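You operate a simulated robot arm through the tools that you are given. There is no shell and no other tool. Be economical: measure what you need, move in short steps, check, and stop when the job is done.

The job below is to be done with a simulated two-armed robot. You get a single attempt, and the scene is never put back.

JOB
The repair is done: take the REPAIR tag off the LOCK peg and let the suction clear the grille.
Fine: tag on the middle board peg, then mains ON; TABLE damper open, the other two shut; switch the suction off at the end.

It is judged by the outcome, as a careful person would: the job done as asked, and still so three seconds after it is handed in. It fails if anything else is knocked over, pushed out of place, dropped, spilled or broken.

ROBOT AND FRAMES
Two 7-joint arms with fingered hands on one trunk, on a base that drives. Base frame: it is fixed to the floor where the robot stands at the start and does not move with it; the origin is under the middle of the robot, x ahead of it, y to its left, z up; the surface under the hand at the start is at about z = 0.8. Units: m, degrees, N and s.
The left shoulder is at the start at [0.2, 0.135, 1.045], the right one opposite. Places, roughly: dust on the grille [0.5, -1, 0.9]; grille [0.5, -1, 0.9]; mains switch [0.7, 0.2, 1.3]; middle board peg tip [0.7, -0.1, 1.3]; orange damper [0.4, -0.7, 0.8]; purple damper [0.5, -0.4, 0.8]; suction switch [0.4, -0.5, 0.7]; teal damper [0.5, -0.6, 0.8]. Payload 4 kg a hand.
Tool frame (each hand has its own): the origin (TCP) lies between the finger pads and is the grasp point; the fingertips stand 0.025 m ahead of it; z points along the fingers, y is the line along which they close. Largest opening 0.088 m; the body of the gripper starts 0.029 m behind the TCP. The gripper is a hand of 4 fingers: y runs from the thumb to the fingers, the wrist lies at [-0.013, -0.106, -0.174] in the tool frame, and closing takes about 1.5 s.
Orientation is that of the tool frame in the base frame, as a unit quaternion [x, y, z, w]. With the fingers straight down and the wrist toward the robot, the tool's x, y and z point along [0, 1, 0], [1, 0, 0] and [0, 0, -1] of the base frame.

CONTROLS
- The arms move only by the tool move_arm. It takes "left_series", "right_series" or both (then of equal length, played together; a hand with none holds still); each is a list of rows, each a list of 6 numbers: the shift along the base's x, y, z in m, then the turn, a rotation vector about the base's x, y, z in degrees. In form: [[tx, ty, tz, rx, ry, rz], ...]. A call has 1 to 8 rows; each row is the pose to reach, as a shift and turn from the pose commanded when the call began. "left_hand" and "right_hand" are, for a hand that has rows, the finger opening in m, from 0 to 0.088, set as the call begins (left out, the last holds). A row lasts 0.2 s, in which the tool goes at most 0.05 m and 8.6 degrees; a call with a longer step from one row to the next is refused whole, and so is a gripper value outside its range. Where a pose cannot be reached the arm comes as near as it can. A force on the tool above 40 N (or 10 N above the force at the start of the call, whichever is more), or a blocked arm, ends the call early, and 0.2 s more pass. The fingers move at their own pace (about 0.153 m/s each) and stop on an object; they squeeze with about 32 N. The grip force told is the motor's: it shows also when the fingers shut on nothing. Time passes only in rows, and 0.2 s behind the last, so rows that repeat a pose let the fingers close. The reply holds the time, the measured pose of the TCP, the force on the tool along the base axes, the opening and the grip force, in the units named above and with some noise, with the torque about the TCP (base axes, N m) and any sound that the robot's microphone picked up.
- Cameras (640 x 400 px; columns grow to the right, rows downward): "scene" is now at [0.1374, -0.038, 1.6582]; the picture's right is [-0.43, -0.90, 0.00], its down [-0.57, 0.27, -0.78] and it looks along [0.70, -0.34, -0.63] (base axes); focal length 214 px, centre (320, 200). "left" rides on the left gripper at [-0.064, -0.083, -0.098] in its tool frame; the picture's right is [-0.62, -0.37, 0.69], its down [0.71, -0.63, 0.30] and it looks along [0.32, 0.68, 0.65] (tool axes); focal length 265 px, centre (320, 200). "right" rides on the right gripper at [0.064, -0.083, -0.098] in its tool frame; the picture's right is [-0.62, 0.37, -0.69], its down [-0.71, -0.63, 0.30] and it looks along [-0.32, 0.68, 0.65] (tool axes); focal length 265 px, centre (320, 200).
- capture(camera): a new picture of that camera. It takes no simulated time.
- raise_lower(by): slides the trunk up (or, below 0, down) by that many m; the arms and the scene camera ride with it, the base frame stays. It gives what a move gives, with no picture.
- steer(legs): drives the robot by 1 to 6 legs, each [ahead, left, turn to the left] in m, m and degrees, along the robot's own axes; the way and the turn of a leg run together, so that a leg with both is an arc; at most 1.5 m and 180 degrees a leg. The arms and the cameras ride along, it lands a little off, and it stops where it bumps. It gives what a move gives.
- finger_targets(index, middle, ring, thumb_bend, thumb_turn, hand): sets how far each is bent, from 0 (flat) to 1 (curled in); at 0.3 the hand is open as for a grip, at 0.7 the pads meet at the TCP. One left out holds its place. A second passes; each finger stops where it meets its share of the squeeze, and holds until it gets a number again. A gripper value or a shape takes the hand back. It gives what a move gives, with no picture; readings hold the bend of each and the force on the fingers (four entries, about 0 where the hand has none), thumb and palm. thumb_turn goes from beside the hand (0) to across from the fingers (1), as for a grip.
- grasp_type(shape, hand): the hand has 4 fingers and takes this shape, open, in about a second: jaw (thumb against the fingers, like two jaws); tri (thumb and two fingers); tip (a fingertip pinch); poke (one finger out to press); point (the index stretched); flat (the hand flat); cup (the hand cupped); fist (a fist). The gripper value then closes the fingers along that shape, each until it touches; the sizes above hold for jaw. It gives what a move gives, with no picture.
- aim_head(pan, tilt): turns the head with the scene camera to pan (to the left, within 97 degrees either way) and tilt (down, from -29 to 69), counted from straight ahead of the robot. It gives what a move gives.
- point_at(camera, pixels): for up to 12 pixels [column, row] of the newest picture of that camera ("zoom" is the newest enlarged one), the place [x, y, z] in the base frame of the surface seen there, good to about 0.002 m. It takes no simulated time.
- enlarge(camera, box): a new picture of the part [left, top, right, bottom] of that camera's present view, enlarged. It takes no simulated time.
- sign_off(): hands the job in; it is judged then, once.

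Work in short steps. Measure before you move; look again where a grasp or a placing could have gone wrong, and mend it. You have 80 turns and 78 pictures in all, those below and enlarged ones among them. Open the grippers and draw the arms clear of the work before you hand the job in, unless the task says otherwise; then end with one line.

The tools are called as a command line: name --argument value ..., lists and objects as JSON in quotes. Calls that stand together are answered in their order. move_arm: Moves the arms, as the interface text tells. Its arguments: {"type":"object","properties":{"left_series":{"type":"array"},"left_hand":{"type":"number"},"right_series":{"type":"array"},"right_hand":{"type":"number"}},"required":[]} The other tools are called the same way: raise_lower (by) slides the trunk up or down; grasp_type (shape, hand) gives the hand a shape; finger_targets (index, middle, ring, thumb_bend, thumb_turn, hand) moves the fingers one by one; steer (legs) drives the base; aim_head (pan, tilt) turns the head that bears the scene camera; capture (camera) takes a picture; point_at (camera, pixels) gives the place of the surface under pixels of a picture; enlarge (camera, box) takes an enlarged picture of a part of a camera's view; sign_off () hands the job in.

At the start:

```text
time: 0.0
left_tool_pos: [0.5408, -0.0529, 1.5168]
left_tcp_rot: [0.707, 0.707, 0.0, 0.0]
left_contact_force: [-0.1, -0.2, -0.6]
left_moment: [0.01, 0.02, 0.0]
left_finger_gap: 0.0878
left_grasp_force: 0.0
left_shape: jaw
left_bend: [0.3, 0.3, 0.3, 0.3, 0.98]
left_finger forces: [0.0, 0.0, 0.0, 0.1, 0.0, 0.0]
right_tool_pos: [0.3976, -0.4362, 1.5195]
right_tcp_rot: [0.707, 0.707, 0.0, 0.0]
right_contact_force: [-0.2, -0.4, -0.5]
right_moment: [-0.01, -0.02, -0.02]
right_finger_gap: 0.0876
right_grasp_force: 0.1
right_shape: jaw
right_bend: [0.3, 0.3, 0.3, 0.3, 0.98]
right_finger forces: [0.0, 0.0, 0.0, 0.0, 0.1, 0.1]
trunk travel left (down, up): [-0.65, 0.12]
robot x, y, heading: [0.0033, -0.0012, -0.1]
head pan, tilt: [-25.7, 39.0]
```

scene: 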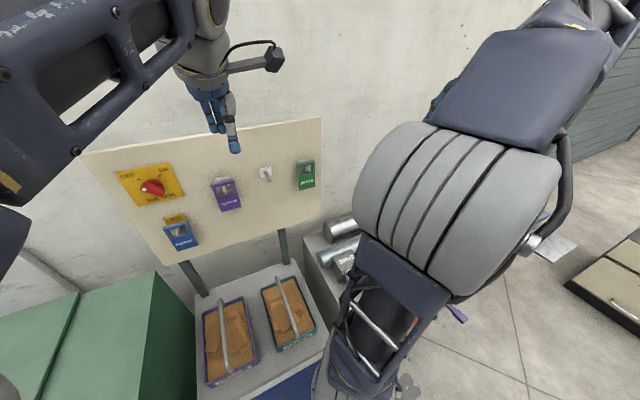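
right: 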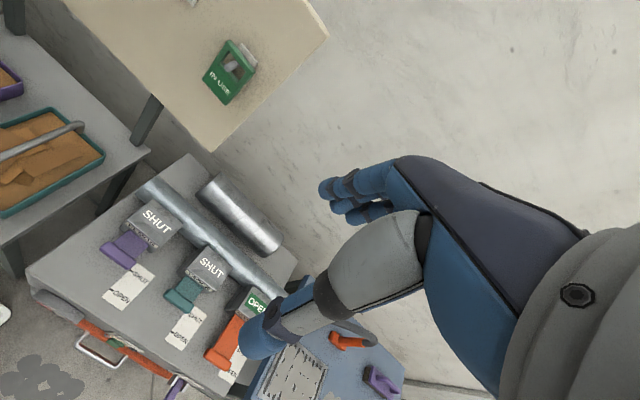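
left: 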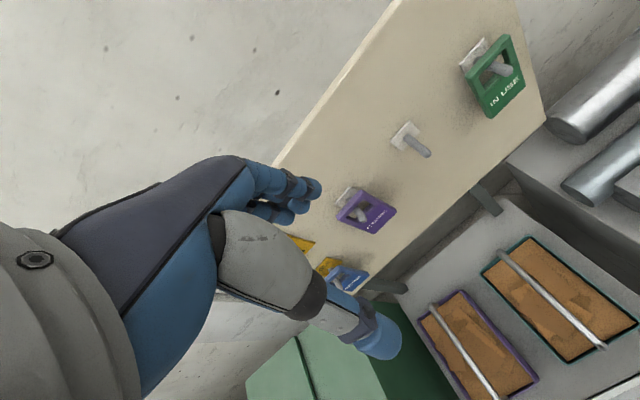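

The board shows a blue tag at about (180,235) below the mains switch, a purple tag, an empty middle peg at (265,172) and a green tag. I enlarge the board and the dampers to read them.

enlarge --camera "scene" --box '[90, 110, 330, 260]'

enlarge --camera "right" --box '[20, 150, 420, 400]'

enlarge --camera "left" --box '[260, 120, 480, 300]'

```text
2.67 times, centred on (210, 185) of scene
```

zoom: 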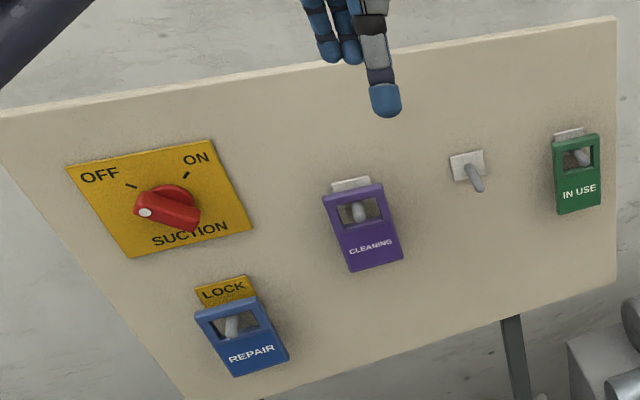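

```text
1.60 times, centred on (220, 275) of right
```

zoom: 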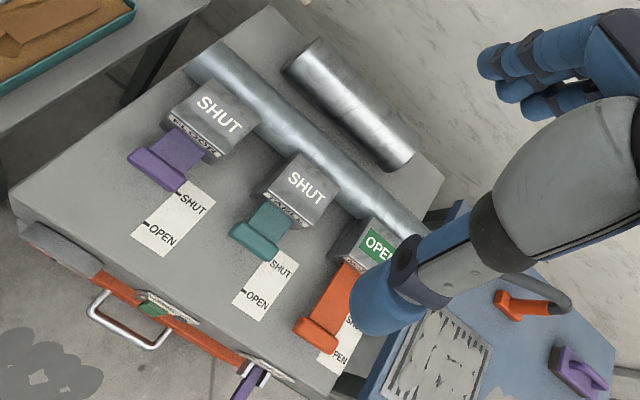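

```text
2.22 times, centred on (370, 210) of left
```

zoom: 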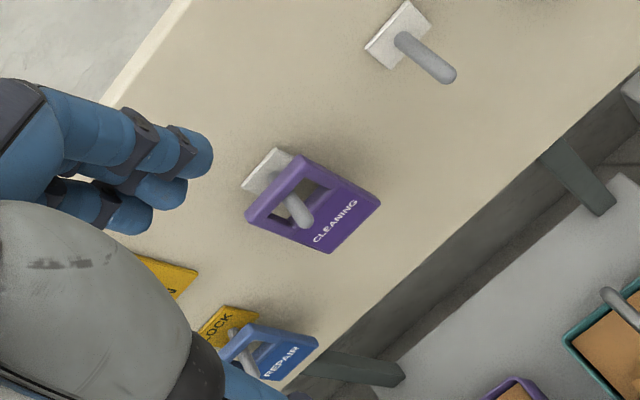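

Measuring the tag, pegs and knob on the board, and the dampers.

point_at --camera "scene" --pixels '[[176, 231], [167, 227], [186, 222], [197, 243], [178, 251], [267, 181], [260, 168], [224, 189], [153, 187], [144, 190], [165, 192], [100, 160]]'

point_at --camera "left" --pixels '[[343, 284], [339, 271], [364, 273], [342, 290], [412, 152], [428, 152], [406, 140], [364, 216], [352, 270]]'

point_at --camera "right" --pixels '[[125, 248], [110, 250], [182, 292], [176, 300], [232, 340], [218, 360], [156, 222], [206, 268], [262, 300], [118, 345], [290, 370], [100, 355]]'

```text
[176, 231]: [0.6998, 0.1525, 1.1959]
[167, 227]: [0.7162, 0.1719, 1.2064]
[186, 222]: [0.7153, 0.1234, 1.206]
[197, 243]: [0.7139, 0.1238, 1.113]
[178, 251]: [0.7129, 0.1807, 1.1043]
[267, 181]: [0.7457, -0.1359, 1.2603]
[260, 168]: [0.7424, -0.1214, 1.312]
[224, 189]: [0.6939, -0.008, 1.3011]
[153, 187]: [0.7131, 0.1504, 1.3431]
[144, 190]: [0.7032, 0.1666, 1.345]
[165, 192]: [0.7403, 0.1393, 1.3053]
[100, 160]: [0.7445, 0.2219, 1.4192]
```

```text
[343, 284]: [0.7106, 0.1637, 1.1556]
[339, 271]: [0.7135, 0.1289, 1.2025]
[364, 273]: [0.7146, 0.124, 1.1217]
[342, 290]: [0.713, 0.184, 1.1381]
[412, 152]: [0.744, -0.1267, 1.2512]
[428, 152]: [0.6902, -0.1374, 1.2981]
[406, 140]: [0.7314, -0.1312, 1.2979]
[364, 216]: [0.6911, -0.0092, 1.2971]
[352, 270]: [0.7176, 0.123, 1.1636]
```

```text
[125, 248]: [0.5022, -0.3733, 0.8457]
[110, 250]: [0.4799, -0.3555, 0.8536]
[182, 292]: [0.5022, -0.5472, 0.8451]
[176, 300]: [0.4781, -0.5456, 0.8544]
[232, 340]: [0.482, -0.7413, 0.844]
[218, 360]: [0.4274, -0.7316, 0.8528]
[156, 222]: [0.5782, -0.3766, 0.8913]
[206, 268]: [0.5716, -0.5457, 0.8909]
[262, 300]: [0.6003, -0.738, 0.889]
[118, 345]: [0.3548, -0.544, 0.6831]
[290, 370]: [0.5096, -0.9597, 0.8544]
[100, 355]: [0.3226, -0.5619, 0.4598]
```

The tag front is at x≈0.713, y 0.124–0.181, z 1.105–1.207; the middle peg tip is at about (0.690,-0.137,1.298). I back the base up 0.2 m to give the left arm room to point its fingers forward.

steer --legs '[[-0.2, 0, 0]]'

aim_head --pan 0 --tilt 25

capture --camera "scene"

```text
time: 1.6
left_tool_pos: [0.3383, -0.0527, 1.5164]
left_tcp_rot: [0.708, 0.706, 0.001, 0.0]
left_contact_force: [0.1, -0.4, 0.1]
left_moment: [0.03, 0.01, -0.01]
left_finger_gap: 0.0873
left_grasp_force: 0.0
left_shape: jaw
left_bend: [0.3, 0.3, 0.3, 0.3, 0.98]
left_finger forces: [0.0, 0.0, 0.1, 0.0, 0.0, 0.0]
right_tool_pos: [0.1936, -0.4372, 1.5201]
right_tcp_rot: [0.708, 0.706, -0.001, 0.001]
right_contact_force: [0.6, 0.0, 0.0]
right_moment: [0.01, -0.01, -0.01]
right_finger_gap: 0.0878
right_grasp_force: 0.1
right_shape: jaw
right_bend: [0.3, 0.3, 0.3, 0.3, 0.98]
right_finger forces: [0.0, 0.1, 0.0, 0.1, 0.0, 0.0]
trunk travel left (down, up): [-0.65, 0.12]
robot x, y, heading: [-0.2023, -0.0049, -0.0]
head pan, tilt: [-25.7, 39.0]
```

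```text
time: 2.5
left_tool_pos: [0.3378, -0.0531, 1.5166]
left_tcp_rot: [0.707, 0.707, 0.0, 0.0]
left_contact_force: [-0.5, 0.0, 0.2]
left_moment: [-0.03, 0.01, -0.02]
left_finger_gap: 0.0877
left_grasp_force: 0.0
left_shape: jaw
left_bend: [0.3, 0.3, 0.3, 0.3, 0.98]
left_finger forces: [0.0, 0.0, 0.1, 0.1, 0.0, 0.1]
right_tool_pos: [0.194, -0.4381, 1.5193]
right_tcp_rot: [0.708, 0.706, 0.0, 0.0]
right_contact_force: [-0.8, -0.7, 0.1]
right_moment: [0.01, -0.04, 0.01]
right_finger_gap: 0.0878
right_grasp_force: 0.1
right_shape: jaw
right_bend: [0.3, 0.3, 0.3, 0.3, 0.98]
right_finger forces: [0.1, 0.1, 0.1, 0.0, 0.0, 0.1]
trunk travel left (down, up): [-0.65, 0.12]
robot x, y, heading: [-0.203, 0.0008, 0.0]
head pan, tilt: [0.0, 25.0]
```

```text
71 pictures are left
```

scene: 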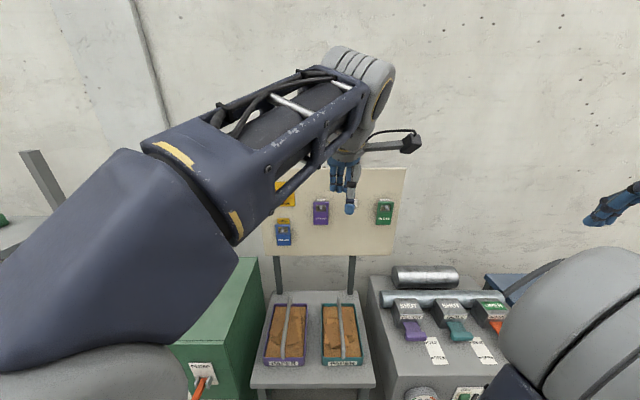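

Turn the left hand 120° (fingers forward, thumb left) while moving to a pre-grasp point before the REPAIR tag, in two calls.

move_arm --left_series '[[0.01, 0.015, -0.02, 4.33, -4.33, -4.33], [0.02, 0.03, -0.04, 8.66, -8.66, -8.66], [0.03, 0.045, -0.06, 12.99, -12.99, -12.99], [0.04, 0.06, -0.08, 17.32, -17.32, -17.32], [0.05, 0.075, -0.1, 21.65, -21.65, -21.65], [0.06, 0.09, -0.12, 25.98, -25.98, -25.98], [0.07, 0.105, -0.14, 30.31, -30.31, -30.31], [0.08, 0.12, -0.16, 34.64, -34.64, -34.64]]'

move_arm --left_series '[[0.018, 0.011, -0.025, 4.33, -4.33, -4.33], [0.036, 0.022, -0.05, 8.66, -8.66, -8.66], [0.054, 0.033, -0.075, 12.99, -12.99, -12.99], [0.072, 0.044, -0.1, 17.32, -17.32, -17.32], [0.09, 0.055, -0.125, 21.65, -21.65, -21.65], [0.108, 0.066, -0.15, 25.98, -25.98, -25.98], [0.126, 0.077, -0.175, 30.31, -30.31, -30.31], [0.142, 0.085, -0.207, 34.64, -34.64, -34.64]]'

capture --camera "left"

capture --camera "scene"

```text
time: 4.3
left_tool_pos: [0.4194, 0.0661, 1.3551]
left_tcp_rot: [0.817, 0.407, 0.409, -0.001]
left_contact_force: [0.4, 0.8, 0.7]
left_moment: [-0.02, 0.01, -0.03]
left_finger_gap: 0.0877
left_grasp_force: 0.0
left_shape: jaw
left_bend: [0.3, 0.3, 0.3, 0.3, 0.98]
left_finger forces: [0.2, 0.0, 0.0, 0.0, 0.0, 0.1]
right_tool_pos: [0.1934, -0.4357, 1.5191]
right_tcp_rot: [0.708, 0.706, 0.0, 0.0]
right_contact_force: [-1.0, -0.5, 0.0]
right_moment: [-0.01, 0.0, -0.01]
right_finger_gap: 0.0877
right_grasp_force: 0.2
right_shape: jaw
right_bend: [0.3, 0.3, 0.3, 0.3, 0.98]
right_finger forces: [0.0, 0.0, 0.1, 0.1, 0.0, 0.1]
trunk travel left (down, up): [-0.65, 0.12]
robot x, y, heading: [-0.2068, 0.0011, -0.1]
head pan, tilt: [0.0, 25.0]
```

```text
time: 6.1
left_tool_pos: [0.5597, 0.1513, 1.1495]
left_tcp_rot: [0.706, -0.002, 0.708, 0.0]
left_contact_force: [0.4, 0.1, 0.1]
left_moment: [-0.02, 0.03, 0.04]
left_finger_gap: 0.0876
left_grasp_force: 0.0
left_shape: jaw
left_bend: [0.3, 0.3, 0.3, 0.3, 0.98]
left_finger forces: [0.0, 0.0, 0.0, 0.0, 0.1, 0.1]
right_tool_pos: [0.1938, -0.4376, 1.5191]
right_tcp_rot: [0.708, 0.706, 0.001, 0.0]
right_contact_force: [0.3, 0.1, 0.0]
right_moment: [-0.01, -0.03, 0.02]
right_finger_gap: 0.0875
right_grasp_force: 0.1
right_shape: jaw
right_bend: [0.3, 0.3, 0.3, 0.3, 0.98]
right_finger forces: [0.0, 0.0, 0.0, 0.1, 0.0, 0.0]
trunk travel left (down, up): [-0.65, 0.12]
robot x, y, heading: [-0.2005, 0.0014, -0.1]
head pan, tilt: [0.0, 25.0]
```

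```text
70 pictures are left
```

left: 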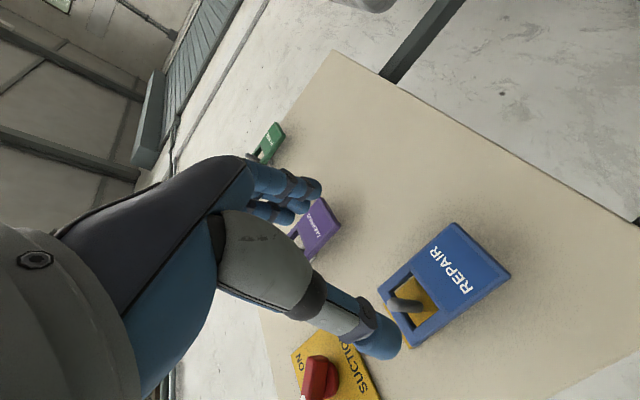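

```text
69 pictures are left
```

scene: 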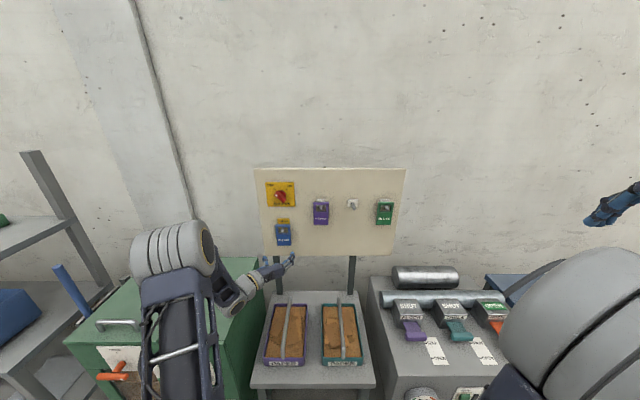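

The left camera now sees the tag fully with the peg at about (400,300). I measure tag corners, window and peg, plus the neighbouring items.

point_at --camera "left" --pixels '[[450, 226], [509, 274], [400, 345], [378, 290], [393, 299], [418, 306], [410, 330], [437, 310], [412, 274], [420, 292], [320, 205], [300, 244]]'

enlarge --camera "left" --box '[340, 200, 540, 370]'

enlarge --camera "scene" --box '[250, 160, 410, 265]'

```text
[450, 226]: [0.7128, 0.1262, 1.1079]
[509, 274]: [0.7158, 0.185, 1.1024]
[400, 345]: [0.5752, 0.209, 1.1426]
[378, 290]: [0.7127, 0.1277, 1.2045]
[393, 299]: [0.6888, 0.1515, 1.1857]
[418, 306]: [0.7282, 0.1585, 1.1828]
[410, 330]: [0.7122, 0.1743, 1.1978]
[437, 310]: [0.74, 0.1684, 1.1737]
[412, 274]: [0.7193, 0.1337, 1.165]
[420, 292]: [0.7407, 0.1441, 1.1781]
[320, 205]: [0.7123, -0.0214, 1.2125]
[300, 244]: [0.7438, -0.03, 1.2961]
```

```text
2.35 times, centred on (440, 285) of left
```

zoom: 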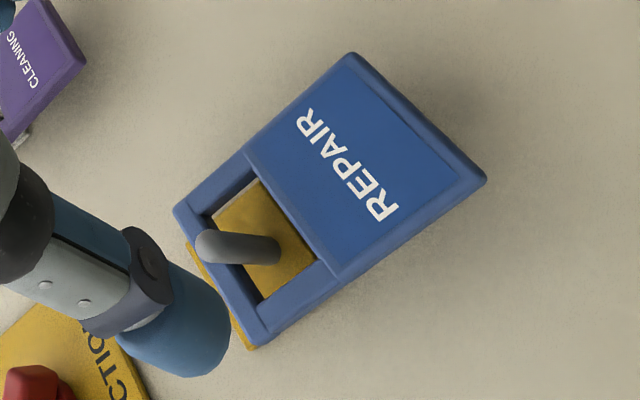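

```text
3.81 times, centred on (330, 212) of scene
```

zoom: 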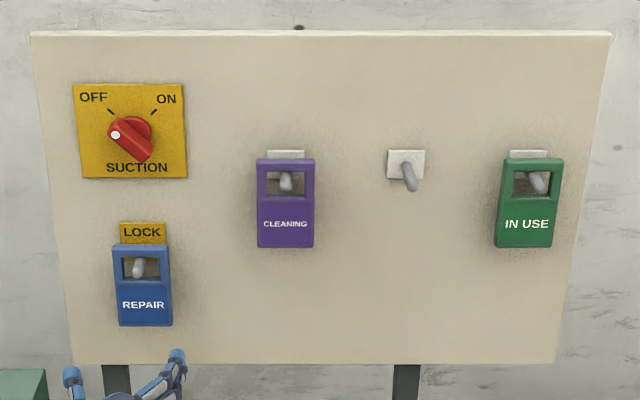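

Tag centre is y≈0.154; I will grip its solid part at z≈1.138 by the side edges. Advance to x≈0.70 with the hand open.

move_arm --left_series '[[0.035, 0.003, -0.012, 0, 0, 0], [0.07, 0.003, -0.012, 0, 0, 0], [0.105, 0.003, -0.012, 0, 0, 0], [0.125, 0.003, -0.012, 0, 0, 0], [0.142, 0.003, -0.012, 0, 0, 0], [0.142, 0.003, -0.012, 0, 0, 0]]'

capture --camera "left"

enlarge --camera "scene" --box '[250, 160, 410, 265]'

```text
time: 7.5
left_tool_pos: [0.7008, 0.1537, 1.1381]
left_tcp_rot: [0.707, -0.001, 0.707, 0.0]
left_contact_force: [0.0, -0.1, 0.0]
left_moment: [-0.02, 0.02, 0.01]
left_finger_gap: 0.0878
left_grasp_force: 0.0
left_shape: jaw
left_bend: [0.3, 0.3, 0.3, 0.3, 0.98]
left_finger forces: [0.1, 0.1, 0.1, 0.0, 0.0, 0.0]
right_tool_pos: [0.1941, -0.4371, 1.519]
right_tcp_rot: [0.709, 0.706, 0.0, 0.0]
right_contact_force: [0.6, 0.2, 0.2]
right_moment: [-0.03, 0.03, 0.01]
right_finger_gap: 0.0876
right_grasp_force: 0.1
right_shape: jaw
right_bend: [0.3, 0.3, 0.3, 0.3, 0.98]
right_finger forces: [0.1, 0.0, 0.0, 0.0, 0.0, 0.1]
trunk travel left (down, up): [-0.65, 0.12]
robot x, y, heading: [-0.2051, 0.0014, 0.1]
head pan, tilt: [0.0, 25.0]
```

```text
66 pictures are left
```

left: 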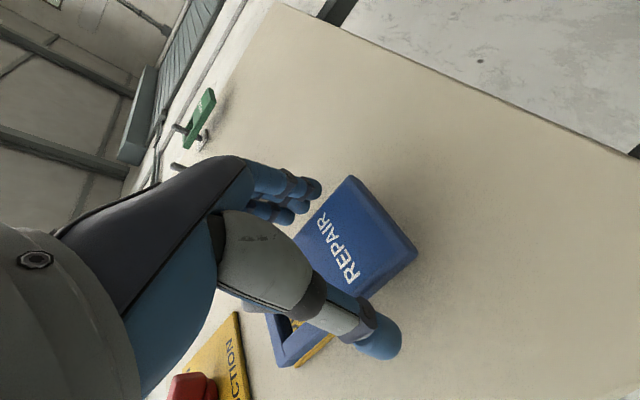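

```text
3.81 times, centred on (330, 212) of scene
```

zoom: 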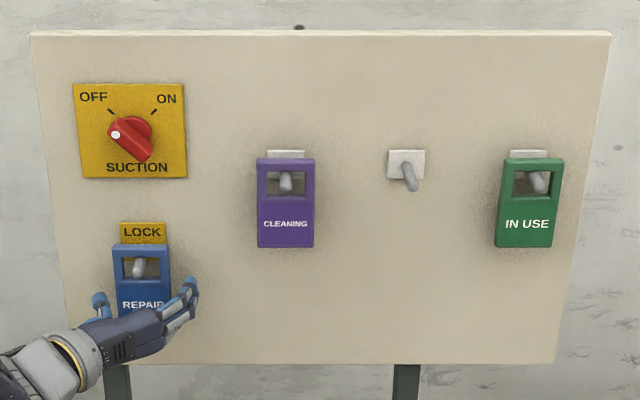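

Thumb left and fingers right of the tag, centred. Close the hand.

move_arm --left_series '[[0, 0, 0, 0, 0, 0], [0, 0, 0, 0, 0, 0], [0, 0, 0, 0, 0, 0], [0, 0, 0, 0, 0, 0], [0, 0, 0, 0, 0, 0], [0, 0, 0, 0, 0, 0], [0, 0, 0, 0, 0, 0]]' --left_hand 0.04

enlarge --camera "scene" --box '[250, 160, 410, 265]'

capture --camera "left"

```text
time: 9.1
left_tool_pos: [0.7004, 0.1531, 1.1382]
left_tcp_rot: [0.707, -0.001, 0.707, 0.0]
left_contact_force: [-0.6, -0.2, -0.3]
left_moment: [0.04, -0.04, 0.0]
left_finger_gap: 0.0559
left_grasp_force: 32.0
left_shape: jaw
left_bend: [0.28, 0.39, 0.36, 0.63, 0.99]
left_finger forces: [16.4, 8.9, 4.1, 0.0, 29.0, 0.0]
right_tool_pos: [0.1935, -0.4379, 1.52]
right_tcp_rot: [0.707, 0.707, 0.0, 0.001]
right_contact_force: [-0.6, -0.7, 0.6]
right_moment: [0.0, -0.01, 0.0]
right_finger_gap: 0.0878
right_grasp_force: 0.1
right_shape: jaw
right_bend: [0.3, 0.3, 0.3, 0.3, 0.98]
right_finger forces: [0.0, 0.0, 0.0, 0.1, 0.1, 0.0]
trunk travel left (down, up): [-0.65, 0.12]
robot x, y, heading: [-0.2024, -0.002, -0.2]
head pan, tilt: [0.0, 25.0]
```

```text
3.81 times, centred on (330, 212) of scene
```

zoom: 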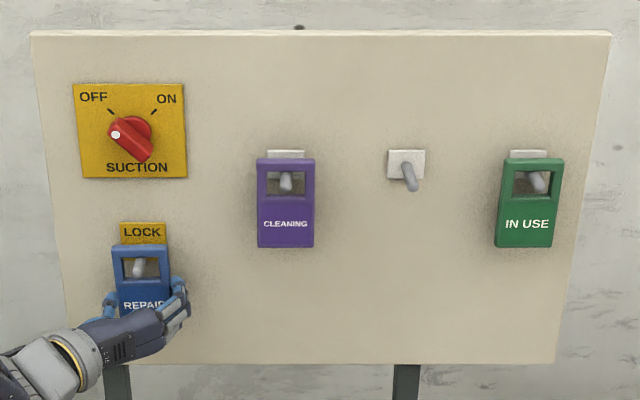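

```text
63 pictures are left
```

left: 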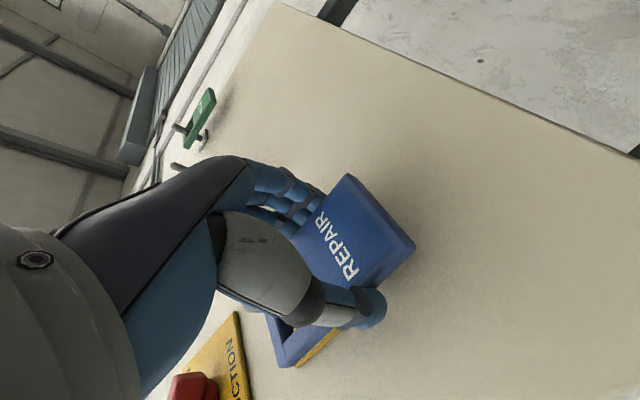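

Firm grip (gap 0.056, 32 N). Lift 1 cm, then draw straight back off the peg.

move_arm --left_series '[[0, 0, 0.005, 0, 0, 0], [0, 0, 0.01, 0, 0, 0], [-0.015, 0, 0.011, 0, 0, 0], [-0.03, 0, 0.012, 0, 0, 0], [-0.045, 0, 0.013, 0, 0, 0], [-0.065, 0, 0.013, 0, 0, 0], [-0.085, 0, 0.013, 0, 0, 0]]'

capture --camera "left"

```text
time: 10.7
left_tool_pos: [0.6167, 0.1535, 1.1503]
left_tcp_rot: [0.707, 0.0, 0.707, -0.001]
left_contact_force: [-0.7, 0.6, -0.6]
left_moment: [0.0, 0.01, -0.01]
left_finger_gap: 0.0554
left_grasp_force: 32.1
left_shape: jaw
left_bend: [0.28, 0.39, 0.37, 0.63, 0.99]
left_finger forces: [16.4, 8.8, 3.9, 0.1, 29.2, 0.0]
right_tool_pos: [0.1941, -0.4377, 1.5191]
right_tcp_rot: [0.708, 0.706, 0.0, 0.001]
right_contact_force: [0.3, 0.0, 0.2]
right_moment: [-0.01, -0.03, 0.0]
right_finger_gap: 0.0876
right_grasp_force: 0.1
right_shape: jaw
right_bend: [0.3, 0.3, 0.3, 0.3, 0.98]
right_finger forces: [0.0, 0.0, 0.0, 0.1, 0.1, 0.1]
trunk travel left (down, up): [-0.65, 0.12]
robot x, y, heading: [-0.2021, 0.0034, 0.0]
head pan, tilt: [0.0, 25.0]
```

```text
62 pictures are left
```

left: 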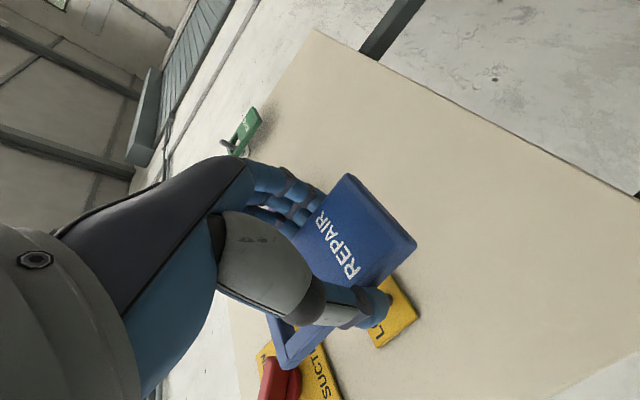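

The tag is off the peg and held square. Now measure the empty middle peg precisely with a tight zoom.

enlarge --camera "scene" --box '[335, 190, 375, 215]'

```text
16.00 times, centred on (355, 202) of scene
```

zoom: 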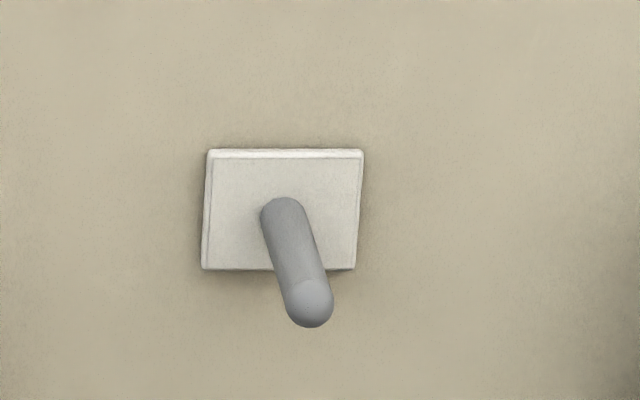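

point_at --camera "zoom" --pixels '[[310, 302], [310, 290], [330, 304], [290, 304], [283, 210], [295, 250], [283, 175], [210, 152], [360, 155], [310, 322]]'

enlarge --camera "scene" --box '[265, 210, 305, 235]'

```text
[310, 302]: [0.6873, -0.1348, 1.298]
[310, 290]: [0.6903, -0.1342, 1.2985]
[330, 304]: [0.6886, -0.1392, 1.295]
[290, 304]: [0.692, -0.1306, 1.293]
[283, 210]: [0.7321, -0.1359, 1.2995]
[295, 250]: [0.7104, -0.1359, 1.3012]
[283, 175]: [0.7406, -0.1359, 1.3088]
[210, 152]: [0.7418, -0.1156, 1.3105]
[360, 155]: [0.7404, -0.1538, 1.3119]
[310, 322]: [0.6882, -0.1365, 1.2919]
```

```text
16.00 times, centred on (285, 222) of scene
```

zoom: 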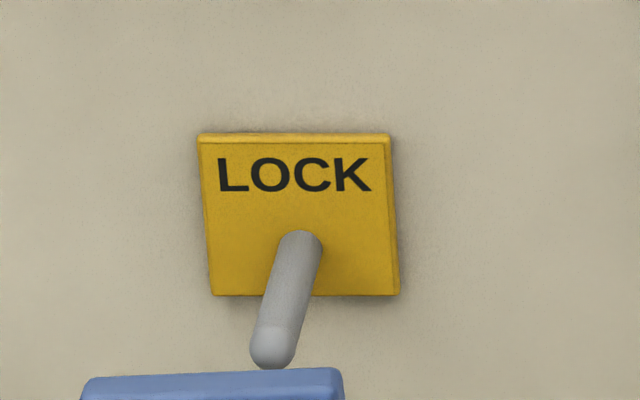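

Same measure on the LOCK peg, so I can carry the tag by the exact peg-to-peg offset.

point_at --camera "zoom" --pixels '[[272, 345], [274, 332], [256, 345], [290, 345], [302, 243], [290, 290], [302, 215], [272, 362], [100, 380], [330, 372], [200, 385]]'

```text
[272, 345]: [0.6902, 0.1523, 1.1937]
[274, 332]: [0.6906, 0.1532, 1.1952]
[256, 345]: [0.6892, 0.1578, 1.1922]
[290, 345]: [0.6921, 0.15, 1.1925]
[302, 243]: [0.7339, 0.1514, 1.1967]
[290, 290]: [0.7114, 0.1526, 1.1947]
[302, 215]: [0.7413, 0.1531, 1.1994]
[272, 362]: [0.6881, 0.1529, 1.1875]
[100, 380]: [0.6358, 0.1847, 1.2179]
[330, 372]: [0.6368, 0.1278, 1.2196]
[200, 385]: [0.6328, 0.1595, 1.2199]
```

Peg-to-peg offset: dy≈-0.2884, dz≈+0.1045. Carry the tag over at a safe distance in front of the pegs.

move_arm --left_series '[[-0.02, 0, 0.02, 0, 0, 0], [-0.02, -0.041, 0.04, 0, 0, 0], [-0.02, -0.083, 0.06, 0, 0, 0], [-0.02, -0.126, 0.08, 0, 0, 0], [-0.02, -0.17, 0.1, 0, 0, 0], [-0.02, -0.21, 0.1045, 0, 0, 0], [-0.02, -0.25, 0.1045, 0, 0, 0], [-0.02, -0.2884, 0.1045, 0, 0, 0]]'

enlarge --camera "scene" --box '[250, 160, 410, 265]'

capture --camera "left"

```text
time: 12.5
left_tool_pos: [0.5964, -0.1345, 1.2555]
left_tcp_rot: [0.707, 0.0, 0.707, -0.001]
left_contact_force: [-0.5, 0.1, -0.1]
left_moment: [0.03, 0.03, -0.02]
left_finger_gap: 0.0556
left_grasp_force: 31.7
left_shape: jaw
left_bend: [0.28, 0.4, 0.37, 0.63, 0.99]
left_finger forces: [16.4, 8.7, 4.0, 0.0, 29.4, 0.1]
right_tool_pos: [0.1946, -0.4375, 1.5199]
right_tcp_rot: [0.707, 0.707, 0.001, 0.0]
right_contact_force: [0.2, 0.2, -0.2]
right_moment: [-0.03, -0.01, -0.03]
right_finger_gap: 0.0877
right_grasp_force: 0.0
right_shape: jaw
right_bend: [0.3, 0.3, 0.3, 0.3, 0.98]
right_finger forces: [0.0, 0.0, 0.0, 0.0, 0.0, 0.0]
trunk travel left (down, up): [-0.65, 0.12]
robot x, y, heading: [-0.2048, -0.001, 0.1]
head pan, tilt: [0.0, 25.0]
```

```text
3.81 times, centred on (330, 212) of scene
```

zoom: 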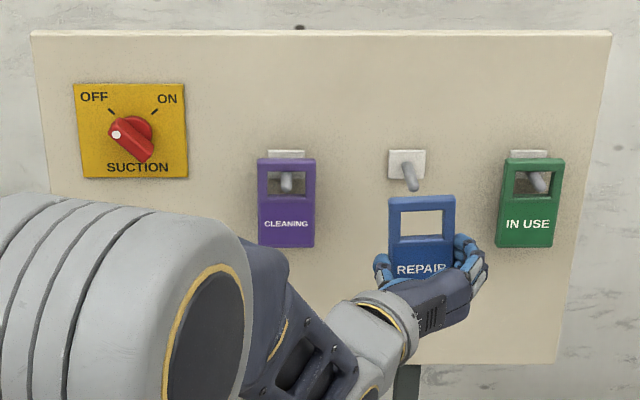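

```text
58 pictures are left
```

left: 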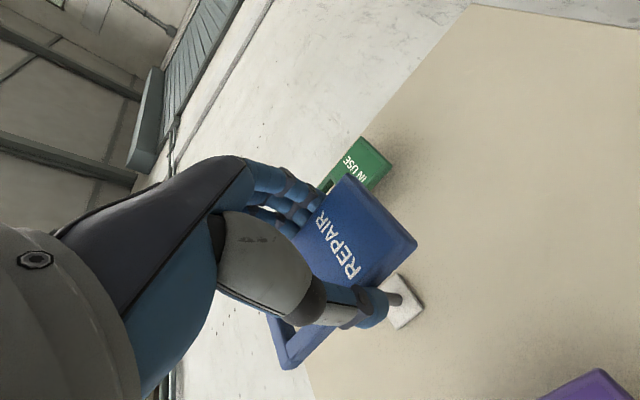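

Check the window height of the held tag versus the peg (peg centre z≈1.294, y≈-0.1356).

point_at --camera "zoom" --pixels '[[420, 205], [422, 240], [393, 220], [449, 220], [390, 202], [454, 200], [420, 198]]'

```text
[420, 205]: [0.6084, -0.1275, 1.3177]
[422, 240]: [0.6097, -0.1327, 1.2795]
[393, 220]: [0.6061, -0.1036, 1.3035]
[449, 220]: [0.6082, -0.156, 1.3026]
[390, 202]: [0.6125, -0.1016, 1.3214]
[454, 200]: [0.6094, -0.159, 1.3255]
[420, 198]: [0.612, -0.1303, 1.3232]
```

Window spans z≈1.281–1.313 around the peg (1.288–1.301); nudging y by -4 mm and pushing on, then lowering so the bar rests on the peg.

move_arm --left_series '[[0.03, -0.004, 0, 0, 0, 0], [0.05, -0.004, -0.001, 0, 0, 0], [0.065, -0.004, -0.001, 0, 0, 0], [0.08, -0.004, -0.001, 0, 0, 0], [0.092, -0.004, -0.001, 0, 0, 0], [0.102, -0.004, -0.002, 0, 0, 0], [0.102, -0.004, -0.008, 0, 0, 0], [0.102, -0.004, -0.012, 0, 0, 0]]'

enlarge --camera "scene" --box '[250, 160, 410, 265]'

```text
time: 14.3
left_tool_pos: [0.6978, -0.1374, 1.244]
left_tcp_rot: [0.707, 0.0, 0.707, -0.001]
left_contact_force: [-0.2, 0.3, -0.5]
left_moment: [0.03, 0.03, 0.02]
left_finger_gap: 0.0558
left_grasp_force: 31.6
left_shape: jaw
left_bend: [0.28, 0.4, 0.37, 0.63, 0.99]
left_finger forces: [16.4, 8.8, 4.0, 0.0, 29.3, 0.0]
right_tool_pos: [0.1927, -0.4378, 1.5197]
right_tcp_rot: [0.707, 0.707, 0.0, 0.0]
right_contact_force: [0.2, 0.1, 0.1]
right_moment: [-0.01, -0.03, -0.02]
right_finger_gap: 0.0875
right_grasp_force: 0.1
right_shape: jaw
right_bend: [0.3, 0.3, 0.3, 0.3, 0.98]
right_finger forces: [0.0, 0.0, 0.0, 0.0, 0.1, 0.1]
trunk travel left (down, up): [-0.65, 0.12]
robot x, y, heading: [-0.2016, 0.0024, -0.1]
head pan, tilt: [0.0, 25.0]
```

```text
3.81 times, centred on (330, 212) of scene
```

zoom: 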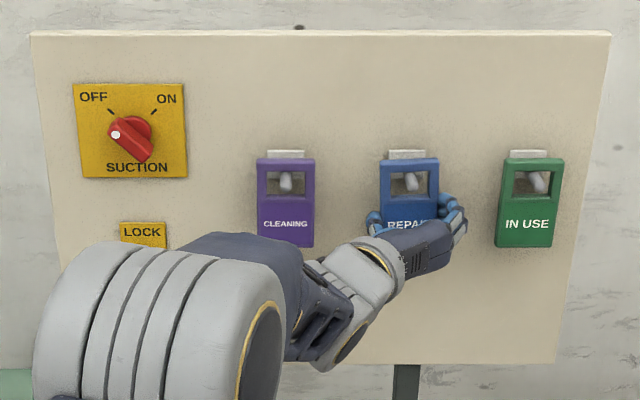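

The peg shows through the window at the same height as its neighbours. Open the hand, then look.

move_arm --left_series '[[0, 0, 0, 0, 0, 0], [0, 0, 0, 0, 0, 0], [0, 0, 0, 0, 0, 0], [0, 0, 0, 0, 0, 0], [0, 0, 0, 0, 0, 0]]' --left_hand 0.088

enlarge --camera "scene" --box '[250, 160, 410, 265]'

capture --camera "left"

```text
time: 15.5
left_tool_pos: [0.6991, -0.1369, 1.2454]
left_tcp_rot: [0.706, -0.001, 0.708, -0.001]
left_contact_force: [-0.2, -0.4, -0.2]
left_moment: [0.03, 0.01, -0.01]
left_finger_gap: 0.0874
left_grasp_force: 0.1
left_shape: jaw
left_bend: [0.3, 0.3, 0.3, 0.3, 0.98]
left_finger forces: [0.0, 0.1, 0.1, 0.0, 0.0, 0.0]
right_tool_pos: [0.1936, -0.4378, 1.5186]
right_tcp_rot: [0.708, 0.707, 0.0, 0.0]
right_contact_force: [0.4, -0.3, -0.8]
right_moment: [-0.02, -0.04, 0.03]
right_finger_gap: 0.0877
right_grasp_force: 0.0
right_shape: jaw
right_bend: [0.3, 0.3, 0.3, 0.3, 0.98]
right_finger forces: [0.0, 0.0, 0.1, 0.0, 0.0, 0.1]
trunk travel left (down, up): [-0.65, 0.12]
robot x, y, heading: [-0.2057, -0.0037, -0.1]
head pan, tilt: [0.0, 25.0]
```

```text
3.81 times, centred on (330, 212) of scene
```

zoom: 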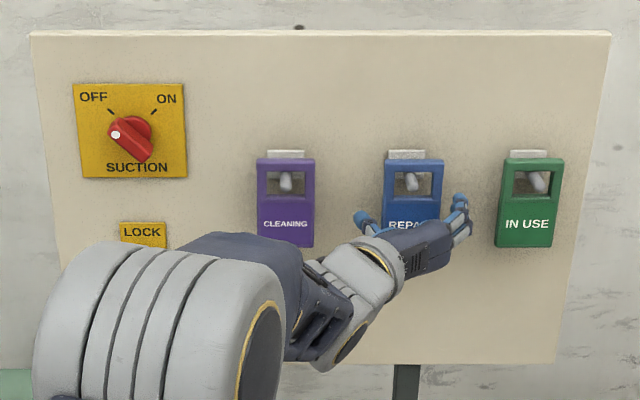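

```text
55 pictures are left
```

left: 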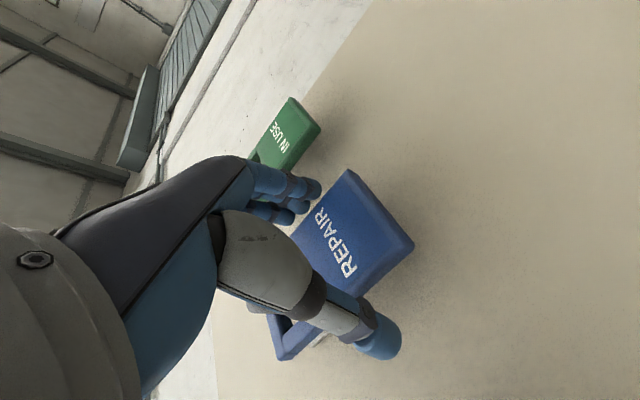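

Tag hangs freely and level. Withdraw straight back, then swing left to in front of the mains knob with a -45° roll to match the knob bar.

move_arm --left_series '[[-0.03, 0, 0, 0, 0, 0], [-0.07, 0, 0, 0, 0, 0], [-0.11, 0, 0, 0, 0, 0], [-0.145, 0, 0, 0, 0, 0], [-0.145, 0.04, 0.01, -7.5, 0, 0], [-0.145, 0.08, 0.025, -15, 0, 0], [-0.145, 0.12, 0.04, -22.5, 0, 0], [-0.145, 0.16, 0.055, -30, 0, 0]]'

move_arm --left_series '[[0, 0.04, 0.01, -7.5, 0, 0], [0, 0.08, 0.02, -15, 0, 0], [0, 0.12, 0.035, -15, 0, 0], [0, 0.131, 0.035, -15, 0, 0]]'

enlarge --camera "scene" --box '[250, 160, 410, 265]'

capture --camera "left"

```text
time: 17.3
left_tool_pos: [0.5529, 0.0233, 1.2981]
left_tcp_rot: [0.683, 0.183, 0.683, 0.184]
left_contact_force: [-0.3, -0.6, 0.9]
left_moment: [-0.01, -0.01, -0.02]
left_finger_gap: 0.0878
left_grasp_force: 0.0
left_shape: jaw
left_bend: [0.3, 0.3, 0.3, 0.3, 0.98]
left_finger forces: [0.1, 0.0, 0.0, 0.1, 0.1, 0.1]
right_tool_pos: [0.1932, -0.4385, 1.5191]
right_tcp_rot: [0.707, 0.707, 0.0, 0.0]
right_contact_force: [0.6, 0.2, -0.4]
right_moment: [-0.05, 0.0, 0.01]
right_finger_gap: 0.088
right_grasp_force: 0.0
right_shape: jaw
right_bend: [0.3, 0.3, 0.3, 0.3, 0.98]
right_finger forces: [0.0, 0.0, 0.0, 0.0, 0.0, 0.0]
trunk travel left (down, up): [-0.65, 0.12]
robot x, y, heading: [-0.2036, 0.0002, 0.2]
head pan, tilt: [0.0, 25.0]
```

```text
time: 18.3
left_tool_pos: [0.5528, 0.1538, 1.3332]
left_tcp_rot: [0.654, 0.269, 0.653, 0.27]
left_contact_force: [-1.0, 0.2, -0.2]
left_moment: [-0.03, 0.02, 0.0]
left_finger_gap: 0.0876
left_grasp_force: 0.1
left_shape: jaw
left_bend: [0.3, 0.3, 0.3, 0.3, 0.98]
left_finger forces: [0.0, 0.0, 0.0, 0.0, 0.1, 0.0]
right_tool_pos: [0.1941, -0.4385, 1.5197]
right_tcp_rot: [0.708, 0.706, 0.0, 0.0]
right_contact_force: [0.1, -0.6, 0.9]
right_moment: [-0.01, 0.01, 0.0]
right_finger_gap: 0.0879
right_grasp_force: 0.1
right_shape: jaw
right_bend: [0.3, 0.3, 0.3, 0.3, 0.98]
right_finger forces: [0.0, 0.0, 0.0, 0.0, 0.0, 0.0]
trunk travel left (down, up): [-0.65, 0.12]
robot x, y, heading: [-0.2032, 0.0025, -0.0]
head pan, tilt: [0.0, 25.0]
```

```text
3.81 times, centred on (330, 212) of scene
```

zoom: 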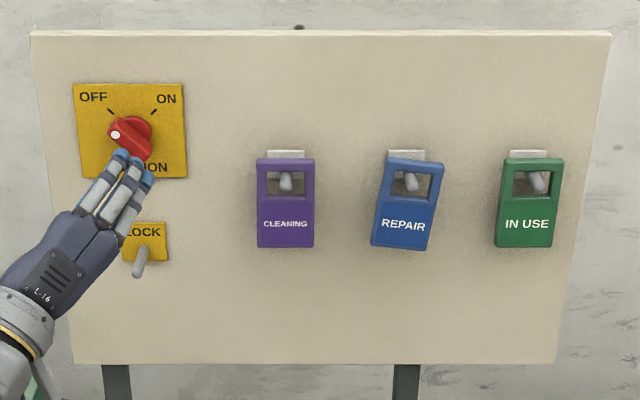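

```text
53 pictures are left
```

left: 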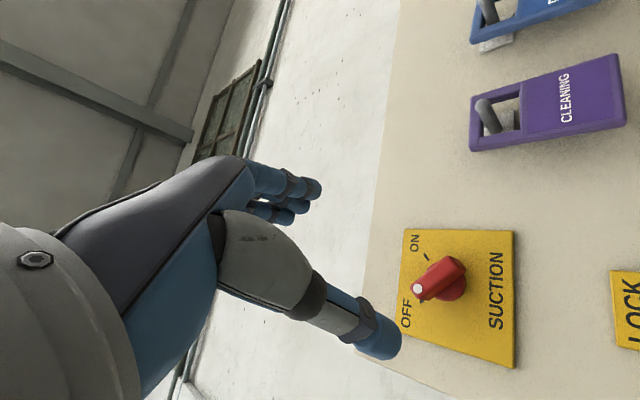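

The tag hangs slightly crooked but securely. Now measure the knob with a zoom of the left camera.

enlarge --camera "left" --box '[390, 225, 518, 305]'

```text
5.00 times, centred on (454, 265) of left
```

zoom: 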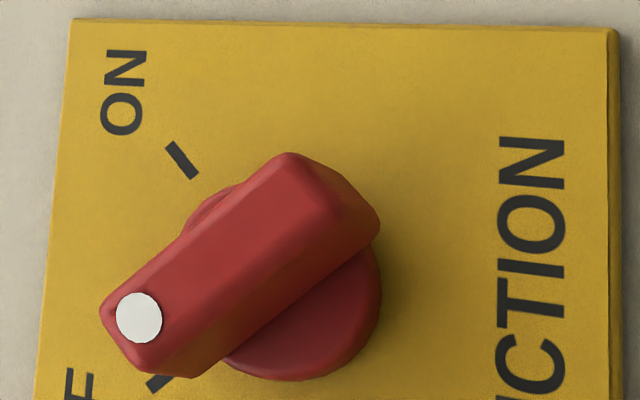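

point_at --camera "zoom" --pixels '[[138, 318], [315, 190], [230, 255], [285, 160], [330, 210], [105, 310], [145, 365], [300, 270], [320, 340], [230, 350], [182, 160], [155, 380]]'

```text
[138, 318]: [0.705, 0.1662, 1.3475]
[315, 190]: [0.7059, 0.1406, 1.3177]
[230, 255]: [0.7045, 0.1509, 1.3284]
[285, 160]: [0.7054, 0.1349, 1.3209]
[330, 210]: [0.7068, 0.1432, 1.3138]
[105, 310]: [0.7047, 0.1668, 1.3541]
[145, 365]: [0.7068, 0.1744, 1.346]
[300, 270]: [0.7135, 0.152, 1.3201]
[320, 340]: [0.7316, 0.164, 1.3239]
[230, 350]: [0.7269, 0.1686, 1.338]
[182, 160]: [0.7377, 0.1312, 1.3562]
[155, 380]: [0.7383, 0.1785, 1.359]
```

Knob bar: centre ≈(0.1545,1.333), front x=0.705, ~15 mm wide, at 45°. Advance to TCP x≈0.695, then close on it.

move_arm --left_series '[[0.04, 0.001, 0, 0, 0, 0], [0.08, 0.001, 0, 0, 0, 0], [0.115, 0.001, 0, 0, 0, 0], [0.13, 0.001, 0, 0, 0, 0], [0.143, 0.001, 0, 0, 0, 0]]'

move_arm --left_series '[[0, 0, 0, 0, 0, 0], [0, 0, 0, 0, 0, 0], [0, 0, 0, 0, 0, 0], [0, 0, 0, 0, 0, 0], [0, 0, 0, 0, 0, 0], [0, 0, 0, 0, 0, 0], [0, 0, 0, 0, 0, 0], [0, 0, 0, 0, 0, 0]]' --left_hand 0.0

capture --camera "left"

enlarge --camera "scene" --box '[250, 160, 410, 265]'

```text
time: 19.5
left_tool_pos: [0.6961, 0.1533, 1.3332]
left_tcp_rot: [0.653, 0.27, 0.654, 0.27]
left_contact_force: [-0.6, 0.3, 0.3]
left_moment: [0.01, 0.02, -0.02]
left_finger_gap: 0.0878
left_grasp_force: 0.1
left_shape: jaw
left_bend: [0.3, 0.3, 0.3, 0.3, 0.98]
left_finger forces: [0.0, 0.0, 0.1, 0.1, 0.0, 0.1]
right_tool_pos: [0.1926, -0.4377, 1.519]
right_tcp_rot: [0.708, 0.706, 0.0, 0.0]
right_contact_force: [0.5, 0.0, -0.6]
right_moment: [-0.04, 0.01, 0.03]
right_finger_gap: 0.0875
right_grasp_force: 0.0
right_shape: jaw
right_bend: [0.3, 0.3, 0.3, 0.3, 0.98]
right_finger forces: [0.0, 0.0, 0.0, 0.1, 0.0, 0.0]
trunk travel left (down, up): [-0.65, 0.12]
robot x, y, heading: [-0.2033, 0.0032, 0.2]
head pan, tilt: [0.0, 25.0]
```

```text
time: 21.3
left_tool_pos: [0.6963, 0.1545, 1.333]
left_tcp_rot: [0.653, 0.27, 0.653, 0.27]
left_contact_force: [4.3, -0.7, 1.4]
left_moment: [0.07, -0.02, -0.05]
left_finger_gap: 0.0106
left_grasp_force: 31.8
left_shape: jaw
left_bend: [0.73, 0.62, 0.6, 0.73, 1.0]
left_finger forces: [16.3, 9.0, 4.1, 0.1, 28.0, 0.0]
right_tool_pos: [0.1937, -0.4363, 1.5194]
right_tcp_rot: [0.707, 0.707, 0.0, -0.001]
right_contact_force: [0.5, 0.4, 0.2]
right_moment: [-0.02, 0.01, -0.01]
right_finger_gap: 0.0875
right_grasp_force: 0.1
right_shape: jaw
right_bend: [0.3, 0.3, 0.3, 0.3, 0.98]
right_finger forces: [0.1, 0.0, 0.1, 0.0, 0.0, 0.0]
trunk travel left (down, up): [-0.65, 0.12]
robot x, y, heading: [-0.2002, 0.0025, -0.3]
head pan, tilt: [0.0, 25.0]
```

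```text
51 pictures are left
```

left: 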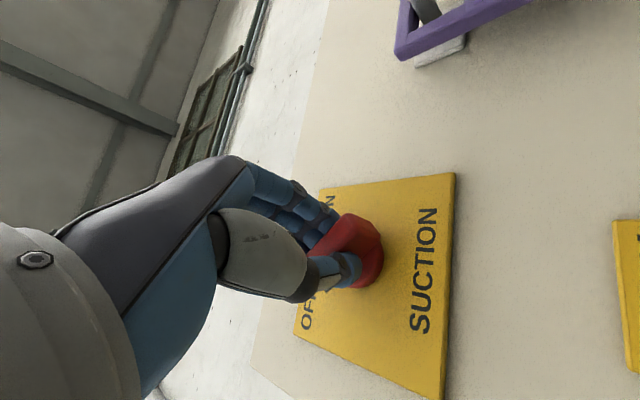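

```text
3.81 times, centred on (330, 212) of scene
```

zoom: 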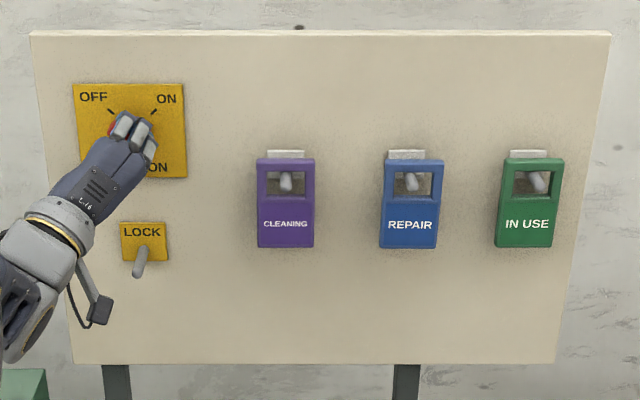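

Knob gripped, and the tag has settled straight. Rotate +90° about x (clockwise) to ON in two calls.

move_arm --left_series '[[0, 0, 0, 7.5, 0, 0], [0, 0, 0, 15, 0, 0], [0, 0, 0, 22.5, 0, 0], [0, 0, 0, 30, 0, 0], [0, 0, 0, 37.5, 0, 0], [0, 0, 0, 45, 0, 0]]'

move_arm --left_series '[[0, 0, 0, 7.5, 0, 0], [0, 0, 0, 15, 0, 0], [0, 0, 0, 22.5, 0, 0], [0, 0, 0, 30, 0, 0], [0, 0, 0, 37.5, 0, 0], [0, 0, 0, 45, 0, 0], [0, 0, 0, 47, 0, 0]]'

capture --camera "left"

```text
time: 22.7
left_tool_pos: [0.6967, 0.155, 1.333]
left_tcp_rot: [0.706, -0.001, 0.708, -0.002]
left_contact_force: [1.9, 2.6, 9.5]
left_moment: [-0.03, -0.15, 0.03]
left_finger_gap: 0.0099
left_grasp_force: 32.3
left_shape: jaw
left_bend: [0.72, 0.64, 0.7, 0.74, 1.0]
left_finger forces: [19.4, 7.2, 3.7, 0.1, 31.4, 0.0]
right_tool_pos: [0.1947, -0.4378, 1.5197]
right_tcp_rot: [0.708, 0.706, -0.001, -0.001]
right_contact_force: [0.7, 0.1, 0.1]
right_moment: [0.04, 0.01, 0.02]
right_finger_gap: 0.0877
right_grasp_force: 0.0
right_shape: jaw
right_bend: [0.3, 0.3, 0.3, 0.3, 0.98]
right_finger forces: [0.0, 0.0, 0.0, 0.0, 0.0, 0.0]
trunk travel left (down, up): [-0.65, 0.12]
robot x, y, heading: [-0.2025, 0.0004, -0.2]
head pan, tilt: [0.0, 25.0]
```

```text
time: 24.3
left_tool_pos: [0.6965, 0.1555, 1.3341]
left_tcp_rot: [0.647, -0.283, 0.649, -0.282]
left_contact_force: [0.1, 2.7, 11.2]
left_moment: [-0.04, -0.16, 0.11]
left_finger_gap: 0.0099
left_grasp_force: 32.5
left_shape: jaw
left_bend: [0.73, 0.72, 0.7, 0.74, 0.99]
left_finger forces: [18.5, 6.0, 1.8, 0.1, 34.0, 0.1]
right_tool_pos: [0.1941, -0.4376, 1.5203]
right_tcp_rot: [0.708, 0.707, -0.001, 0.0]
right_contact_force: [0.5, 0.6, -0.8]
right_moment: [-0.02, 0.02, 0.0]
right_finger_gap: 0.0876
right_grasp_force: 0.1
right_shape: jaw
right_bend: [0.3, 0.3, 0.3, 0.3, 0.98]
right_finger forces: [0.0, 0.1, 0.0, 0.0, 0.1, 0.1]
trunk travel left (down, up): [-0.65, 0.12]
robot x, y, heading: [-0.199, -0.0036, -0.2]
head pan, tilt: [0.0, 25.0]
```

```text
49 pictures are left
```

left: 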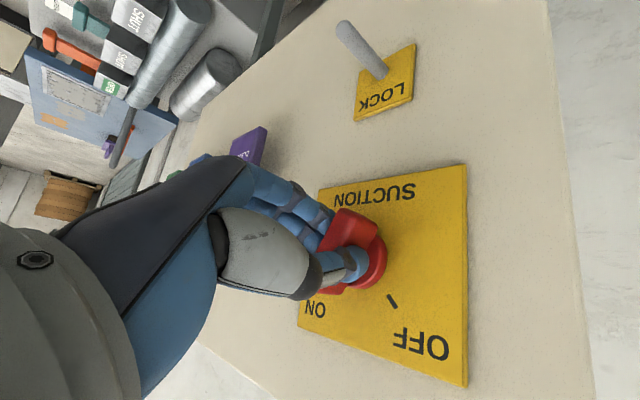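

The bar seems to point at ON now. Open, withdraw and check.

move_arm --left_series '[[0, 0, 0, 0, 0, 0], [0, 0, 0, 0, 0, 0], [0, 0, 0, 0, 0, 0], [0, 0, 0, 0, 0, 0], [-0.04, 0, 0, 0, 0, 0], [-0.08, 0, 0, 0, 0, 0], [-0.12, 0, 0, 0, 0, 0], [-0.16, 0, 0, 0, 0, 0]]' --left_hand 0.088

enlarge --camera "scene" --box '[250, 160, 410, 265]'

enlarge --camera "left" --box '[240, 150, 560, 350]'

```text
time: 26.1
left_tool_pos: [0.536, 0.1562, 1.3329]
left_tcp_rot: [0.648, -0.283, 0.648, -0.283]
left_contact_force: [-0.6, 0.3, -0.5]
left_moment: [0.02, 0.03, -0.02]
left_finger_gap: 0.0874
left_grasp_force: 0.1
left_shape: jaw
left_bend: [0.3, 0.3, 0.3, 0.3, 0.98]
left_finger forces: [0.0, 0.1, 0.0, 0.0, 0.0, 0.0]
right_tool_pos: [0.1947, -0.4381, 1.5203]
right_tcp_rot: [0.707, 0.707, 0.0, 0.0]
right_contact_force: [-0.2, 0.5, 0.7]
right_moment: [-0.02, 0.01, 0.01]
right_finger_gap: 0.0877
right_grasp_force: 0.1
right_shape: jaw
right_bend: [0.3, 0.3, 0.3, 0.3, 0.98]
right_finger forces: [0.1, 0.0, 0.1, 0.1, 0.0, 0.0]
trunk travel left (down, up): [-0.65, 0.12]
robot x, y, heading: [-0.2028, -0.0003, -0.1]
head pan, tilt: [0.0, 25.0]
```

```text
3.81 times, centred on (330, 212) of scene
```

zoom: 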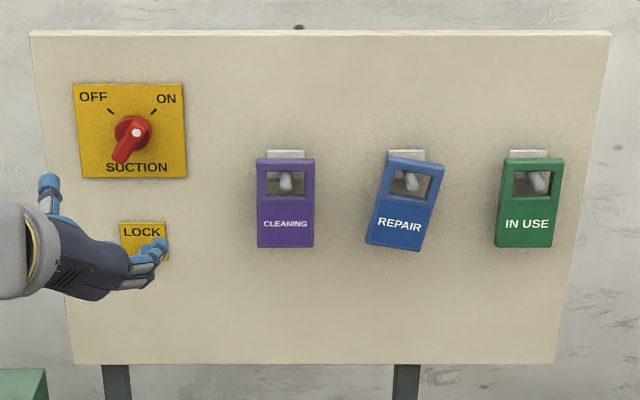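

```text
2.00 times, centred on (400, 250) of left
```

zoom: 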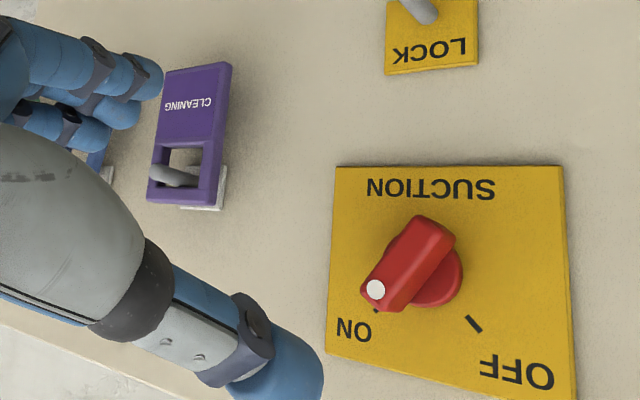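

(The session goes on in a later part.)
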